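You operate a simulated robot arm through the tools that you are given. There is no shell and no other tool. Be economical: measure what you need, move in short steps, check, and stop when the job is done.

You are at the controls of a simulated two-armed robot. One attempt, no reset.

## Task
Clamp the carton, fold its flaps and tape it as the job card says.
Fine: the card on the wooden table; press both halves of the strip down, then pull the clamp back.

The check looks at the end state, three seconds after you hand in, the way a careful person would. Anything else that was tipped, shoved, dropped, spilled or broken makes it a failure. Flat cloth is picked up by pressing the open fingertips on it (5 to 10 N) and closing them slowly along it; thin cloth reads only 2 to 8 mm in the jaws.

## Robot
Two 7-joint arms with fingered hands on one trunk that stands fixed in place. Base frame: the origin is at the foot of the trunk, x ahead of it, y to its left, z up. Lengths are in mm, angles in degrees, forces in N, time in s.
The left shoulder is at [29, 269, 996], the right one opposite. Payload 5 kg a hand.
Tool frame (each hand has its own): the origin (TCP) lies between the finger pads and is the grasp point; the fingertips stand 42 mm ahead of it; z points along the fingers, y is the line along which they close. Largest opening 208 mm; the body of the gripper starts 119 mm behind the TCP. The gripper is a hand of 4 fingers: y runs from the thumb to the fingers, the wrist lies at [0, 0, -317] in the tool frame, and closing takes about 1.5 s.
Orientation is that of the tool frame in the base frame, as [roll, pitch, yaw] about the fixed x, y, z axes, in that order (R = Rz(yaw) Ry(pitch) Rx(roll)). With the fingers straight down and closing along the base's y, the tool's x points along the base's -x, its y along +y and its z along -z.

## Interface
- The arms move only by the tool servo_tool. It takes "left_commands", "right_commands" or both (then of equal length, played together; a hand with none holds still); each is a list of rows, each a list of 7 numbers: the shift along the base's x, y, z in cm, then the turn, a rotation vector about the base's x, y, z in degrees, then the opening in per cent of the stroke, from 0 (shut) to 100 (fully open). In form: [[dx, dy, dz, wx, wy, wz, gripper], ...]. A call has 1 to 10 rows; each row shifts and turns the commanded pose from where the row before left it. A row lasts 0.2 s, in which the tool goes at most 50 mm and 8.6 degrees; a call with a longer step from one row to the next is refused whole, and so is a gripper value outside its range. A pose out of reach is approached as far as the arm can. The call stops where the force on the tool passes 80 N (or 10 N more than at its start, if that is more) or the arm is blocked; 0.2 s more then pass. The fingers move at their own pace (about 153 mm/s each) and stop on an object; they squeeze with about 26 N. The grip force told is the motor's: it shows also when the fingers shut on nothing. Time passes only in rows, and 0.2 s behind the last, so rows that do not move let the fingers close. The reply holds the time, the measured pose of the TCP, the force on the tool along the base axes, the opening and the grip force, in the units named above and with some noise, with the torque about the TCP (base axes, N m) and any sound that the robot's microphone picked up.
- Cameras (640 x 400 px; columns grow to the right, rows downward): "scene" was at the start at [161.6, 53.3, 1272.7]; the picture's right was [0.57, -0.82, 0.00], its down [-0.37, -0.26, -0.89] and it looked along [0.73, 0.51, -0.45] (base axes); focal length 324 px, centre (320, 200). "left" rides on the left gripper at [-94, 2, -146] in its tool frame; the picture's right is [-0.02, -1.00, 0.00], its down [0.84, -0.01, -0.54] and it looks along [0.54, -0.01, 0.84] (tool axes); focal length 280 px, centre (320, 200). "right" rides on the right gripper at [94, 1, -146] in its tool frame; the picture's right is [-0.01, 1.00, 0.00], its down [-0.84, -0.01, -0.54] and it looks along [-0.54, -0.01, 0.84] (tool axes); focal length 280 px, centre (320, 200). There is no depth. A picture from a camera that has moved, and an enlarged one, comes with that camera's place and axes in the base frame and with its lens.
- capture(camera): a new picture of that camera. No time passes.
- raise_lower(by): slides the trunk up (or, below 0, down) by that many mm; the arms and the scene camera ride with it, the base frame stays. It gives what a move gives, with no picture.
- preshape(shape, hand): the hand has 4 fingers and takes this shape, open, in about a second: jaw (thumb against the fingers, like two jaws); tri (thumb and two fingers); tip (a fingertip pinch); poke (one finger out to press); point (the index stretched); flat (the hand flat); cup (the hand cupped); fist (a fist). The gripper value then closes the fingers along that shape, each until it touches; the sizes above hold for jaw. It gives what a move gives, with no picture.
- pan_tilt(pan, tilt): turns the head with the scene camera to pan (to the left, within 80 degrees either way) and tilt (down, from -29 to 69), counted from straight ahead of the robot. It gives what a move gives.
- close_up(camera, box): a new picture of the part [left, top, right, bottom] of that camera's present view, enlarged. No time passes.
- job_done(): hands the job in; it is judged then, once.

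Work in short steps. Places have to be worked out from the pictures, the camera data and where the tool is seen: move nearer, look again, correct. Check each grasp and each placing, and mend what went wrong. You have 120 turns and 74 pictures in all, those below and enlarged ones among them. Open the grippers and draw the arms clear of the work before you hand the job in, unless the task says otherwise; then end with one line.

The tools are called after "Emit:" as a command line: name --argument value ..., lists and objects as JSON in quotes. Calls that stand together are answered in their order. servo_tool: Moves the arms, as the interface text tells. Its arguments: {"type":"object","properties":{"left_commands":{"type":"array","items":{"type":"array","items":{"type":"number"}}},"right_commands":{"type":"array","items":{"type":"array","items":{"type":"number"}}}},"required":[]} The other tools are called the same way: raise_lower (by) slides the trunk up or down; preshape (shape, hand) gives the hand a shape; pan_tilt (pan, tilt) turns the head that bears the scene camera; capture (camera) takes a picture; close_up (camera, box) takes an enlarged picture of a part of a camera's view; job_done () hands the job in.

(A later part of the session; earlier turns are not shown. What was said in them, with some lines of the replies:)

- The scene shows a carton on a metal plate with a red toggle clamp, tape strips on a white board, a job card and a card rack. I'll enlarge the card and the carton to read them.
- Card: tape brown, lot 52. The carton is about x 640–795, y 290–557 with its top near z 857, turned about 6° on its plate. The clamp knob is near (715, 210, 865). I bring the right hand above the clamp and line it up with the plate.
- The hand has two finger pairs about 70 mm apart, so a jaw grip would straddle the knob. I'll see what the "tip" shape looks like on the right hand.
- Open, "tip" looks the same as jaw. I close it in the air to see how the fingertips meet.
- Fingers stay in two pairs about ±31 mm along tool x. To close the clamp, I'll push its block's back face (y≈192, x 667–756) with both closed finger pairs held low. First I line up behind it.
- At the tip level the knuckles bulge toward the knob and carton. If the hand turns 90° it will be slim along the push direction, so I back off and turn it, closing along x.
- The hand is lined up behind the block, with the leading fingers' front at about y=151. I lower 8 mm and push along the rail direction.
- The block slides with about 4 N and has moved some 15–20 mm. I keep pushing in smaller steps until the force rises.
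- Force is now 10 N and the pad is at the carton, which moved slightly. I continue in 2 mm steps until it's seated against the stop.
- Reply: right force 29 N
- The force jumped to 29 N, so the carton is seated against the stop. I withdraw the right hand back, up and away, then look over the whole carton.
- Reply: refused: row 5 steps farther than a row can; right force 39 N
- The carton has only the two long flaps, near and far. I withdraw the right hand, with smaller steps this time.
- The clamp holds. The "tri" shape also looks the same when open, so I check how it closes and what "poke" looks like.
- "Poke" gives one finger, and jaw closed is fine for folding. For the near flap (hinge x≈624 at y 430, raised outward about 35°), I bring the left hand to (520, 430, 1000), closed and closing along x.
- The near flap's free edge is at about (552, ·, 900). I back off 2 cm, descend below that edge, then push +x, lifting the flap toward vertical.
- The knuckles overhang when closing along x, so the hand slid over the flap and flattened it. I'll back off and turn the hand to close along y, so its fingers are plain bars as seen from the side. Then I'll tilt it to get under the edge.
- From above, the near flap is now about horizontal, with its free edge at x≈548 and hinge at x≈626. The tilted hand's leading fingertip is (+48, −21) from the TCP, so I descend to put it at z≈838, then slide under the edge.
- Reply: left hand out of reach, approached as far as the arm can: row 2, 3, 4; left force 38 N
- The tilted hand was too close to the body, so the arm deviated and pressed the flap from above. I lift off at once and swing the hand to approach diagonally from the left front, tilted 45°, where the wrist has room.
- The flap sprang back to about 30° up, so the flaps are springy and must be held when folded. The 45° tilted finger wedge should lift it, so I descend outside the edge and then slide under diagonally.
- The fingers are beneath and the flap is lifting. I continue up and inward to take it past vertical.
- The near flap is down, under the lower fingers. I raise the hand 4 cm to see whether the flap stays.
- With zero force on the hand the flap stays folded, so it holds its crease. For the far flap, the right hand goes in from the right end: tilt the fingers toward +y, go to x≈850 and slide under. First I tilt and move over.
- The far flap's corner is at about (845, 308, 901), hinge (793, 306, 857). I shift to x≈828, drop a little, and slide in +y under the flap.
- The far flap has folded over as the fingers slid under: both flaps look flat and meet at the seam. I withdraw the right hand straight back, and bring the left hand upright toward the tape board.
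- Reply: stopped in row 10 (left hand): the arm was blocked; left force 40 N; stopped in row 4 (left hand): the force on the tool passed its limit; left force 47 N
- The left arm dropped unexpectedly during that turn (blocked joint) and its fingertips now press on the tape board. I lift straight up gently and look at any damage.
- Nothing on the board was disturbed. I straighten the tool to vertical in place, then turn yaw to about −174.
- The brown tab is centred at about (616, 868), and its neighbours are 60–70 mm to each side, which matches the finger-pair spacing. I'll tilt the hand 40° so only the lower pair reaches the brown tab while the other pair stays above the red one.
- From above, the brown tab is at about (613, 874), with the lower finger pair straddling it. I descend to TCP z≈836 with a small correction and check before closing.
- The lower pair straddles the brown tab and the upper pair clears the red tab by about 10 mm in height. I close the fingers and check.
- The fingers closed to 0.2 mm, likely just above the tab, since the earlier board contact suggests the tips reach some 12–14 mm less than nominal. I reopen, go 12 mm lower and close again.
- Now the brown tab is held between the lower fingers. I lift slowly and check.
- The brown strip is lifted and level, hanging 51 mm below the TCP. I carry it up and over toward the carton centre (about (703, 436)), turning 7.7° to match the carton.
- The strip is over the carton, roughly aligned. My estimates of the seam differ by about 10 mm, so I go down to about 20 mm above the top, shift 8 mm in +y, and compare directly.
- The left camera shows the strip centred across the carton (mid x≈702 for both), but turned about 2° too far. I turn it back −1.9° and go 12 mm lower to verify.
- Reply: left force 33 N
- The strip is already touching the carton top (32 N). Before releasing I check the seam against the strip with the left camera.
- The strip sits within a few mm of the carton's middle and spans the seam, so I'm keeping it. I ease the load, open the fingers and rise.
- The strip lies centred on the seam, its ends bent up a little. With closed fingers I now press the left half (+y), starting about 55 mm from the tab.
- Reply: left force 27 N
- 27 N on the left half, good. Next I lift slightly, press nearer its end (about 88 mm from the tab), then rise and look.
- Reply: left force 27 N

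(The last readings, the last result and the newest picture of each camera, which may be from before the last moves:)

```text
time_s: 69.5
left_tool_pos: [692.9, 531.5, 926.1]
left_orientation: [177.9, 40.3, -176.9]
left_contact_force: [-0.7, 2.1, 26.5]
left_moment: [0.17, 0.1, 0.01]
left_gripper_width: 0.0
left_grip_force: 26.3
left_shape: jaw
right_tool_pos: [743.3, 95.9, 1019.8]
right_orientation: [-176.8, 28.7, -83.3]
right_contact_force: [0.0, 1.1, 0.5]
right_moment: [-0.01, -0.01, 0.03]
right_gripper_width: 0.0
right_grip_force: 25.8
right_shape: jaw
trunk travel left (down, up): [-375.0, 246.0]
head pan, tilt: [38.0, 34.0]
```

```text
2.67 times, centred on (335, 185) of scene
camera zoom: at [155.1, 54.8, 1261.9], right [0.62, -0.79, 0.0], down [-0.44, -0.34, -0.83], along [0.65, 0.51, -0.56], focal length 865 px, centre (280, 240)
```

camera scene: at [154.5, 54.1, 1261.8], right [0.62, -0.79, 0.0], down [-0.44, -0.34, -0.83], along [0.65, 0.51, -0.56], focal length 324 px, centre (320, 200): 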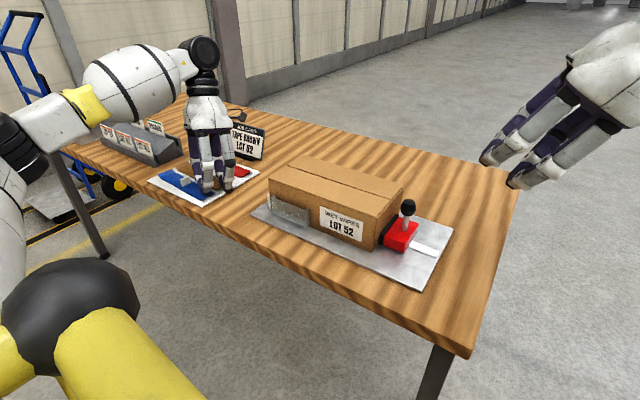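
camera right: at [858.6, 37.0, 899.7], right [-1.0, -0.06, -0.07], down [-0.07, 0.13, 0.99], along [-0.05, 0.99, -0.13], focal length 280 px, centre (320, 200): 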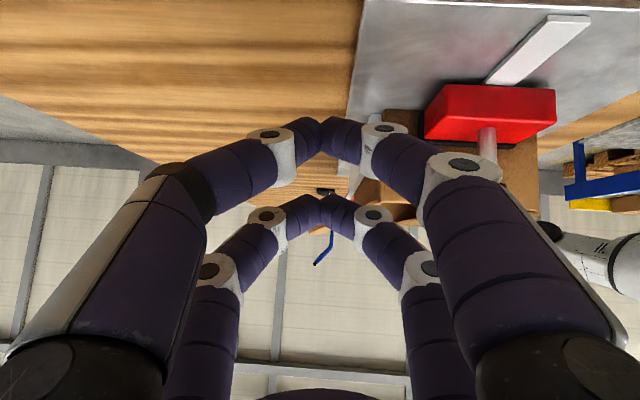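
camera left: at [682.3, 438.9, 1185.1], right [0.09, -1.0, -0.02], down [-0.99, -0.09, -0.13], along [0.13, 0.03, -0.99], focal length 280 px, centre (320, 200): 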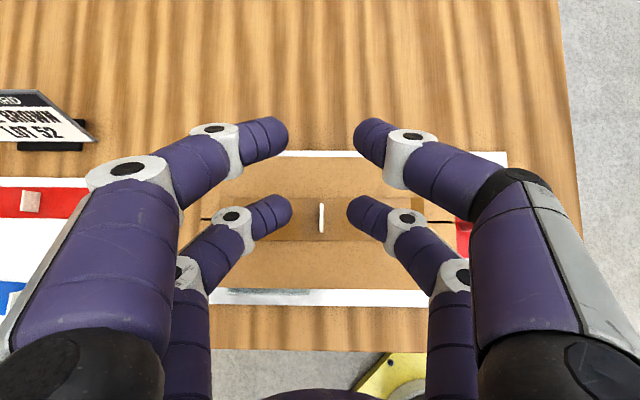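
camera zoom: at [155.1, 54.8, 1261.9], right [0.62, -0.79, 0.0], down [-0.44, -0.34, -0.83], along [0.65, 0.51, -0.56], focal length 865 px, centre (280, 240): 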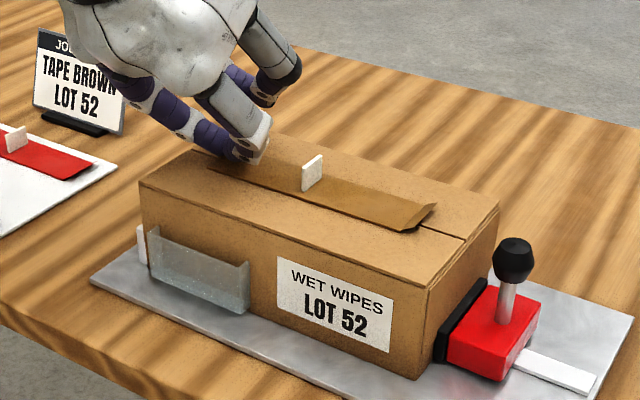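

The left half looks flat. I rise over the tab and press the right half (−y) the same way.

Emit:
servo_tool --left_commands '[[0, 0, 4, 0, 0, 0, 0], [0, 0, 4, 0, 0, 0, 0], [0.4, -4.9, 0, 0, 0, 0, 0], [0.4, -4.9, 0, 0, 0, 0, 0], [0.4, -4.7, 0, 0, 0, 0, 0], [0, 0, -4, 0, 0, 0, 0], [0, 0, -3, 0, 0, 0, 0], [0, 0, -0.8, 0, 0, 0, 0], [0, 0, -0.3, 0, 0, 0, 0], [0, 0, 0, 0, 0, 0, 0]]'

Emit:
servo_tool --left_commands '[[0, 0, 3, 0, 0, 0, 0], [0.3, -3.1, 0, 0, 0, 0, 0], [0, 0, -2, 0, 0, 0, 0], [0, 0, -0.6, 0, 0, 0, 0], [0, 0, -0.2, 0, 0, 0, 0], [0, 0, -0.2, 0, 0, 0, 0], [0, 0, 0, 0, 0, 0, 0]]'

```text
time_s: 71.8
left_tool_pos: [706.8, 386.0, 927.3]
left_orientation: [177.9, 40.2, -176.8]
left_contact_force: [3.2, 2.6, 38.2]
left_moment: [0.19, -0.22, 0.01]
left_gripper_width: 0.0
left_grip_force: 25.9
left_shape: jaw
right_tool_pos: [742.6, 95.8, 1021.8]
right_orientation: [-177.0, 28.6, -83.4]
right_contact_force: [0.0, 0.0, 0.2]
right_moment: [-0.03, 0.04, 0.01]
right_gripper_width: 0.0
right_grip_force: 26.4
right_shape: jaw
trunk travel left (down, up): [-375.0, 246.0]
head pan, tilt: [38.0, 34.0]
```

```text
time_s: 73.3
left_tool_pos: [708.4, 355.8, 926.5]
left_orientation: [178.0, 40.3, -176.7]
left_contact_force: [5.0, -1.0, 39.2]
left_moment: [-0.04, -0.28, 0.02]
left_gripper_width: 0.1
left_grip_force: 26.1
left_shape: jaw
right_tool_pos: [743.9, 95.8, 1022.1]
right_orientation: [-176.8, 28.7, -83.5]
right_contact_force: [0.3, 0.1, 0.1]
right_moment: [0.01, 0.0, 0.0]
right_gripper_width: 0.0
right_grip_force: 25.7
right_shape: jaw
trunk travel left (down, up): [-375.0, 246.0]
head pan, tilt: [38.0, 34.0]
```

Both halves got firm presses. I raise the left hand clear and inspect the strip.

Emit:
servo_tool --left_commands '[[0, 0, 4, 0, 0, 0, 0], [0, 0, 4, 0, 0, 0, 0], [-1, 3, 3, 0, 0, 0, 0], [-2, 4, 0, 0, 0, 0, 0], [-2, 4, 0, 0, 0, 0, 0], [-2, 4, 0, 0, 0, 0, 0], [-2, 4, 0, 0, 0, 0, 0], [0, 0, 0, 0, 0, 0, 0]]'

Emit:
close_up --camera "scene" --box '[260, 130, 420, 240]'

```text
time_s: 75.2
left_tool_pos: [618.3, 545.8, 1032.8]
left_orientation: [178.0, 39.9, -176.9]
left_contact_force: [-0.4, -0.1, 0.9]
left_moment: [0.04, -0.04, -0.02]
left_gripper_width: 0.0
left_grip_force: 26.0
left_shape: jaw
right_tool_pos: [745.0, 95.6, 1019.8]
right_orientation: [-176.9, 28.6, -83.5]
right_contact_force: [0.0, -0.4, 0.7]
right_moment: [0.01, -0.02, 0.0]
right_gripper_width: 0.0
right_grip_force: 25.5
right_shape: jaw
trunk travel left (down, up): [-375.0, 246.0]
head pan, tilt: [38.0, 34.0]
```

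```text
3.64 times, centred on (340, 185) of scene
camera zoom: at [156.1, 55.3, 1261.5], right [0.61, -0.79, 0.0], down [-0.44, -0.34, -0.83], along [0.65, 0.51, -0.56], focal length 1179 px, centre (247, 254)
```

zoom: 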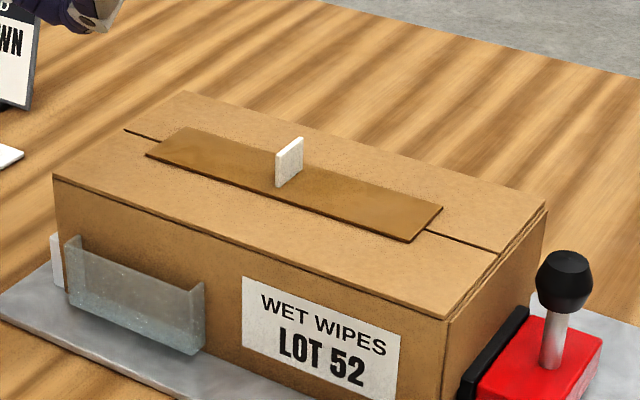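

The brown tape is flat on both halves and centred on the seam. Now for the clamp: I bring the right hand upright above the knob (about (711, 260, 865)), opening along x, with the +y finger pair over the knob.

Emit:
servo_tool --right_commands '[[-0.5, 2, 0, -7.2, 0, 0, 0], [-0.5, 2, 0, -7.2, 0, 0, 15], [-0.5, 2, 0, -7.2, 0, 0, 30], [-0.5, 2, 0, -7.2, 0, 0, 30], [-0.5, 2, 0, 0, 0, 0, 30], [-0.5, 2, -1, 0, 0, 0, 30], [-0.3, 1.3, -2, 0, 0, 0, 30], [0, 0, -2, 0, 0, 0, 30], [0, 0, 0, 0, 0, 0, 30]]'

Emit:
capture --camera "right"

Emit:
close_up --camera "scene" --box '[300, 80, 500, 280]'

```text
time_s: 77.3
left_tool_pos: [618.1, 544.6, 1033.0]
left_orientation: [177.8, 40.1, -177.0]
left_contact_force: [0.1, -0.7, -0.9]
left_moment: [0.07, 0.06, 0.05]
left_gripper_width: 0.0
left_grip_force: 26.1
left_shape: jaw
right_tool_pos: [733.8, 201.5, 984.3]
right_orientation: [-179.7, 1.3, -86.3]
right_contact_force: [-0.3, 0.1, 0.2]
right_moment: [0.11, 0.03, 0.03]
right_gripper_width: 62.3
right_grip_force: 0.0
right_shape: jaw
trunk travel left (down, up): [-375.0, 246.0]
head pan, tilt: [38.0, 34.0]
stopped in row 9 (right hand): the arm was blocked; the commanded pose is now the measured one
```

```text
12 pictures are left
camera right: at [738.1, 104.5, 1127.4], right [-1.0, -0.05, 0.0], down [-0.04, 0.83, 0.56], along [-0.02, 0.56, -0.83], focal length 280 px, centre (320, 200)
```

right: 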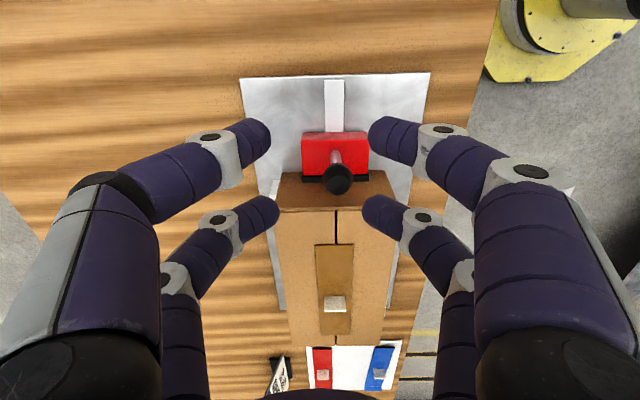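

```text
2.00 times, centred on (400, 180) of scene
camera zoom: at [156.4, 54.7, 1261.5], right [0.62, -0.79, 0.0], down [-0.44, -0.34, -0.83], along [0.65, 0.51, -0.56], focal length 649 px, centre (160, 240)
```

zoom: 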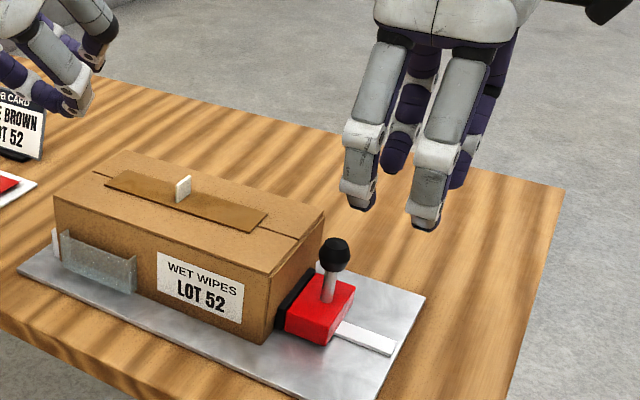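

The arm hit its reach limit at that height; lower down the wrist is closer. The knob is measured at about (713, 254, 865). I descend along a slant to TCP (713, 224, 888) with the fingers open 62 mm.

Emit:
servo_tool --right_commands '[[-0.5, 0, -3, 0, 0, 0, 30], [-0.8, 0.8, -2.5, 0, 0, 0, 30], [-0.8, 1.4, -1.5, 0, 0, 0, 30], [0, 0, -1.5, 0, 0, 0, 30], [0, 0, -1.2, 0, 0, 0, 30], [0, 0, 0, 0, 0, 0, 30]]'

Emit:
capture --camera "right"

Emit:
close_up --camera "scene" --box '[330, 110, 490, 270]'

```text
time_s: 78.8
left_tool_pos: [617.7, 546.2, 1032.3]
left_orientation: [178.0, 39.9, -176.9]
left_contact_force: [-0.1, -0.7, 0.0]
left_moment: [-0.01, -0.04, -0.02]
left_gripper_width: 0.1
left_grip_force: 25.8
left_shape: jaw
right_tool_pos: [709.2, 228.1, 884.7]
right_orientation: [-179.6, 1.1, -86.1]
right_contact_force: [-0.4, -0.5, 0.0]
right_moment: [-0.02, -0.05, -0.04]
right_gripper_width: 62.2
right_grip_force: 0.2
right_shape: jaw
trunk travel left (down, up): [-375.0, 246.0]
head pan, tilt: [38.0, 34.0]
```

```text
10 pictures are left
camera right: at [714.9, 130.3, 1029.2], right [-1.0, -0.05, -0.01], down [-0.05, 0.83, 0.56], along [-0.03, 0.56, -0.83], focal length 280 px, centre (320, 200)
```

right: 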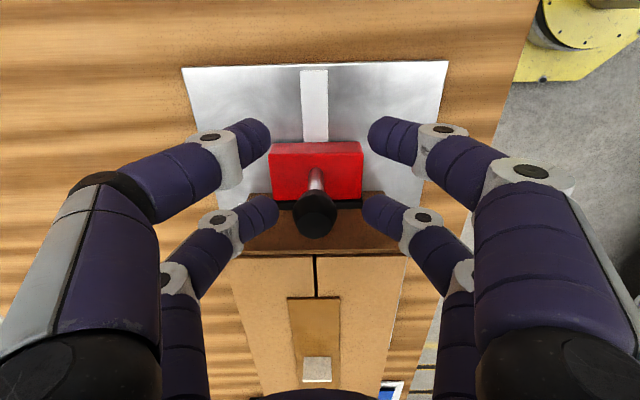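

```text
2.50 times, centred on (410, 190) of scene
camera zoom: at [156.2, 55.5, 1261.5], right [0.62, -0.79, 0.0], down [-0.44, -0.34, -0.83], along [0.65, 0.51, -0.56], focal length 811 px, centre (95, 225)
```

zoom: 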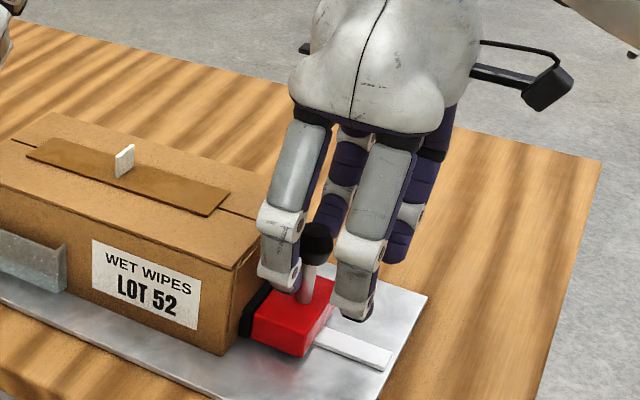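

The +y finger pair straddles the knob. I close on it.

Emit:
servo_tool --right_commands '[[0, 0, 0, 0, 0, 0, 15], [0, 0, 0, 0, 0, 0, 5], [0, 0, 0, 0, 0, 0, 0], [0, 0, 0, 0, 0, 0, 0], [0, 0, 0, 0, 0, 0, 0], [0, 0, 0, 0, 0, 0, 0]]'

Emit:
capture --camera "right"

```text
time_s: 80.2
left_tool_pos: [618.1, 546.6, 1031.9]
left_orientation: [178.0, 40.0, -176.8]
left_contact_force: [0.6, 0.7, 0.1]
left_moment: [-0.02, 0.01, 0.0]
left_gripper_width: 0.0
left_grip_force: 25.9
left_shape: jaw
right_tool_pos: [710.0, 226.5, 885.3]
right_orientation: [-179.6, 1.2, -86.2]
right_contact_force: [0.6, 0.4, -8.4]
right_moment: [-0.23, 0.01, -0.01]
right_gripper_width: 0.0
right_grip_force: 26.3
right_shape: jaw
trunk travel left (down, up): [-375.0, 246.0]
head pan, tilt: [38.0, 34.0]
```

```text
8 pictures are left
camera right: at [715.3, 130.4, 1028.4], right [-1.0, -0.05, 0.0], down [-0.05, 0.83, 0.56], along [-0.03, 0.55, -0.83], focal length 280 px, centre (320, 200)
```

right: 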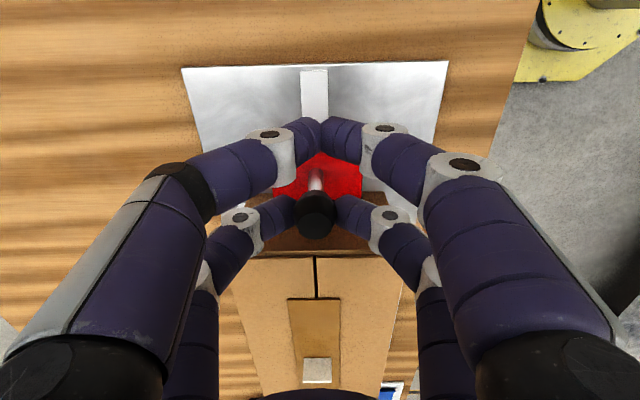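

The +y pair is gripping the knob. I pull the clamp back along the rail in small steps.

Emit:
servo_tool --right_commands '[[0.03, -0.3, 0, 0, 0, 0, 0], [0.05, -0.5, 0, 0, 0, 0, 0], [0.05, -0.5, 0, 0, 0, 0, 0], [0.05, -0.5, 0, 0, 0, 0, 0], [0.05, -0.5, 0, 0, 0, 0, 0], [0.05, -0.5, 0, 0, 0, 0, 0], [0.05, -0.5, 0, 0, 0, 0, 0], [0.05, -0.5, 0, 0, 0, 0, 0], [0.05, -0.5, 0, 0, 0, 0, 0], [0, 0, 0, 0, 0, 0, 0]]'

Emit:
close_up --camera "scene" --box '[290, 110, 490, 270]'

```text
time_s: 82.3
left_tool_pos: [618.5, 546.5, 1030.6]
left_orientation: [178.0, 39.9, -176.8]
left_contact_force: [-0.4, 0.8, 0.0]
left_moment: [0.02, 0.01, 0.0]
left_gripper_width: 0.1
left_grip_force: 26.1
left_shape: jaw
right_tool_pos: [713.9, 185.5, 885.2]
right_orientation: [-179.7, 1.0, -86.2]
right_contact_force: [-2.8, 7.5, -22.1]
right_moment: [-0.41, 0.17, 0.11]
right_gripper_width: 0.1
right_grip_force: 26.2
right_shape: jaw
trunk travel left (down, up): [-375.0, 246.0]
head pan, tilt: [38.0, 34.0]
```

```text
2.50 times, centred on (390, 190) of scene
camera zoom: at [157.1, 56.0, 1261.3], right [0.62, -0.79, 0.0], down [-0.44, -0.34, -0.83], along [0.65, 0.51, -0.56], focal length 811 px, centre (145, 225)
```

zoom: 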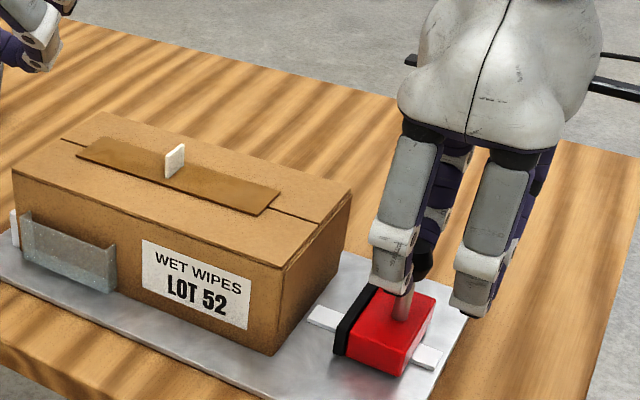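

The clamp is back about 41 mm, clear of the carton. I pull 5 mm more, open, and rise away.

Emit:
servo_tool --right_commands '[[0.05, -0.5, 0, 0, 0, 0, 0], [0, 0, 0, 0, 0, 0, 15], [0, 0, 0, 0, 0, 0, 30], [0, 0, 0, 0, 0, 0, 30], [0, 0, 2, 0, 0, 0, 30], [0, 0, 3, 0, 0, 0, 30], [0, 0, 3, 0, 0, 0, 30], [-1, -3, 2, 0, 0, 0, 30], [-2, -4, 0, 0, 0, 0, 60], [-2, -4, 0, 0, 0, 0, 100]]' --left_commands '[[0, 0, 0, 0, 0, 0, 0], [0, 0, 1, 0, 0, 0, 20], [-1, 1, 1, 0, 0, 0, 40], [-2, 2, 1, 0, 0, 0, 60], [-2, 2, 1, 0, 0, 0, 80], [-2, 2, 1, 0, 0, 0, 100], [-2, 2, 0, 0, 0, 0, 100], [0, 0, 0, 0, 0, 0, 100], [0, 0, 0, 0, 0, 0, 100], [0, 0, 0, 0, 0, 0, 100]]'

Emit:
capture --camera "scene"

Emit:
close_up --camera "scene" --box '[230, 120, 470, 300]'

```text
time_s: 84.5
left_tool_pos: [528.7, 635.5, 1082.0]
left_orientation: [178.0, 39.9, -176.8]
left_contact_force: [0.4, 0.2, 0.4]
left_moment: [-0.01, 0.09, 0.01]
left_gripper_width: 207.8
left_grip_force: 0.1
left_shape: jaw
right_tool_pos: [663.0, 68.8, 984.6]
right_orientation: [-179.8, 1.2, -86.0]
right_contact_force: [-0.8, -0.4, 0.3]
right_moment: [0.0, -0.02, 0.02]
right_gripper_width: 208.0
right_grip_force: 0.1
right_shape: jaw
trunk travel left (down, up): [-375.0, 246.0]
head pan, tilt: [38.0, 34.0]
```

```text
6 pictures are left
camera scene: at [156.4, 55.2, 1261.6], right [0.62, -0.79, 0.0], down [-0.44, -0.34, -0.83], along [0.65, 0.51, -0.56], focal length 324 px, centre (320, 200)
```

scene: 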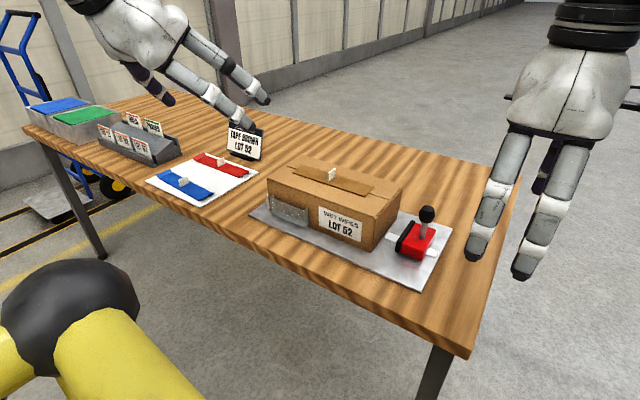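

```text
2.22 times, centred on (350, 210) of scene
camera zoom: at [156.4, 55.2, 1261.6], right [0.62, -0.79, 0.0], down [-0.44, -0.34, -0.83], along [0.65, 0.51, -0.56], focal length 721 px, centre (253, 178)
```

zoom: 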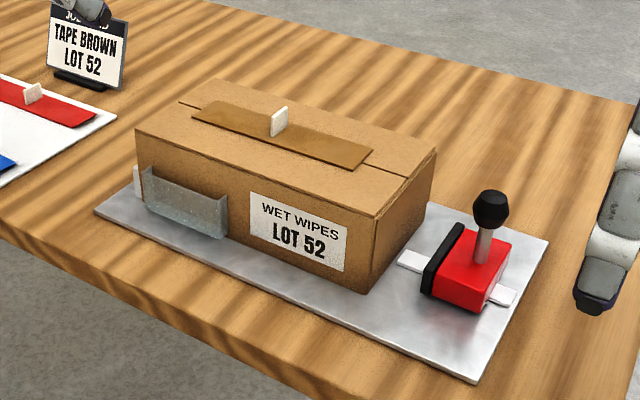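

The carton is closed, with the brown strip flat across the seam and the clamp pulled back. Nothing else has moved, and both hands are open and clear. The carton's label matches the card (LOT 52), so I hand in.

Emit:
job_done

```text
The job is handed in.
```

I clamped the LOT 52 carton, folded both flaps, taped the seam with the brown strip pressed down on both halves, pulled the clamp back and handed the job in. The left hand once dropped onto the tape board while turning, but the pictures afterwards showed nothing moved.
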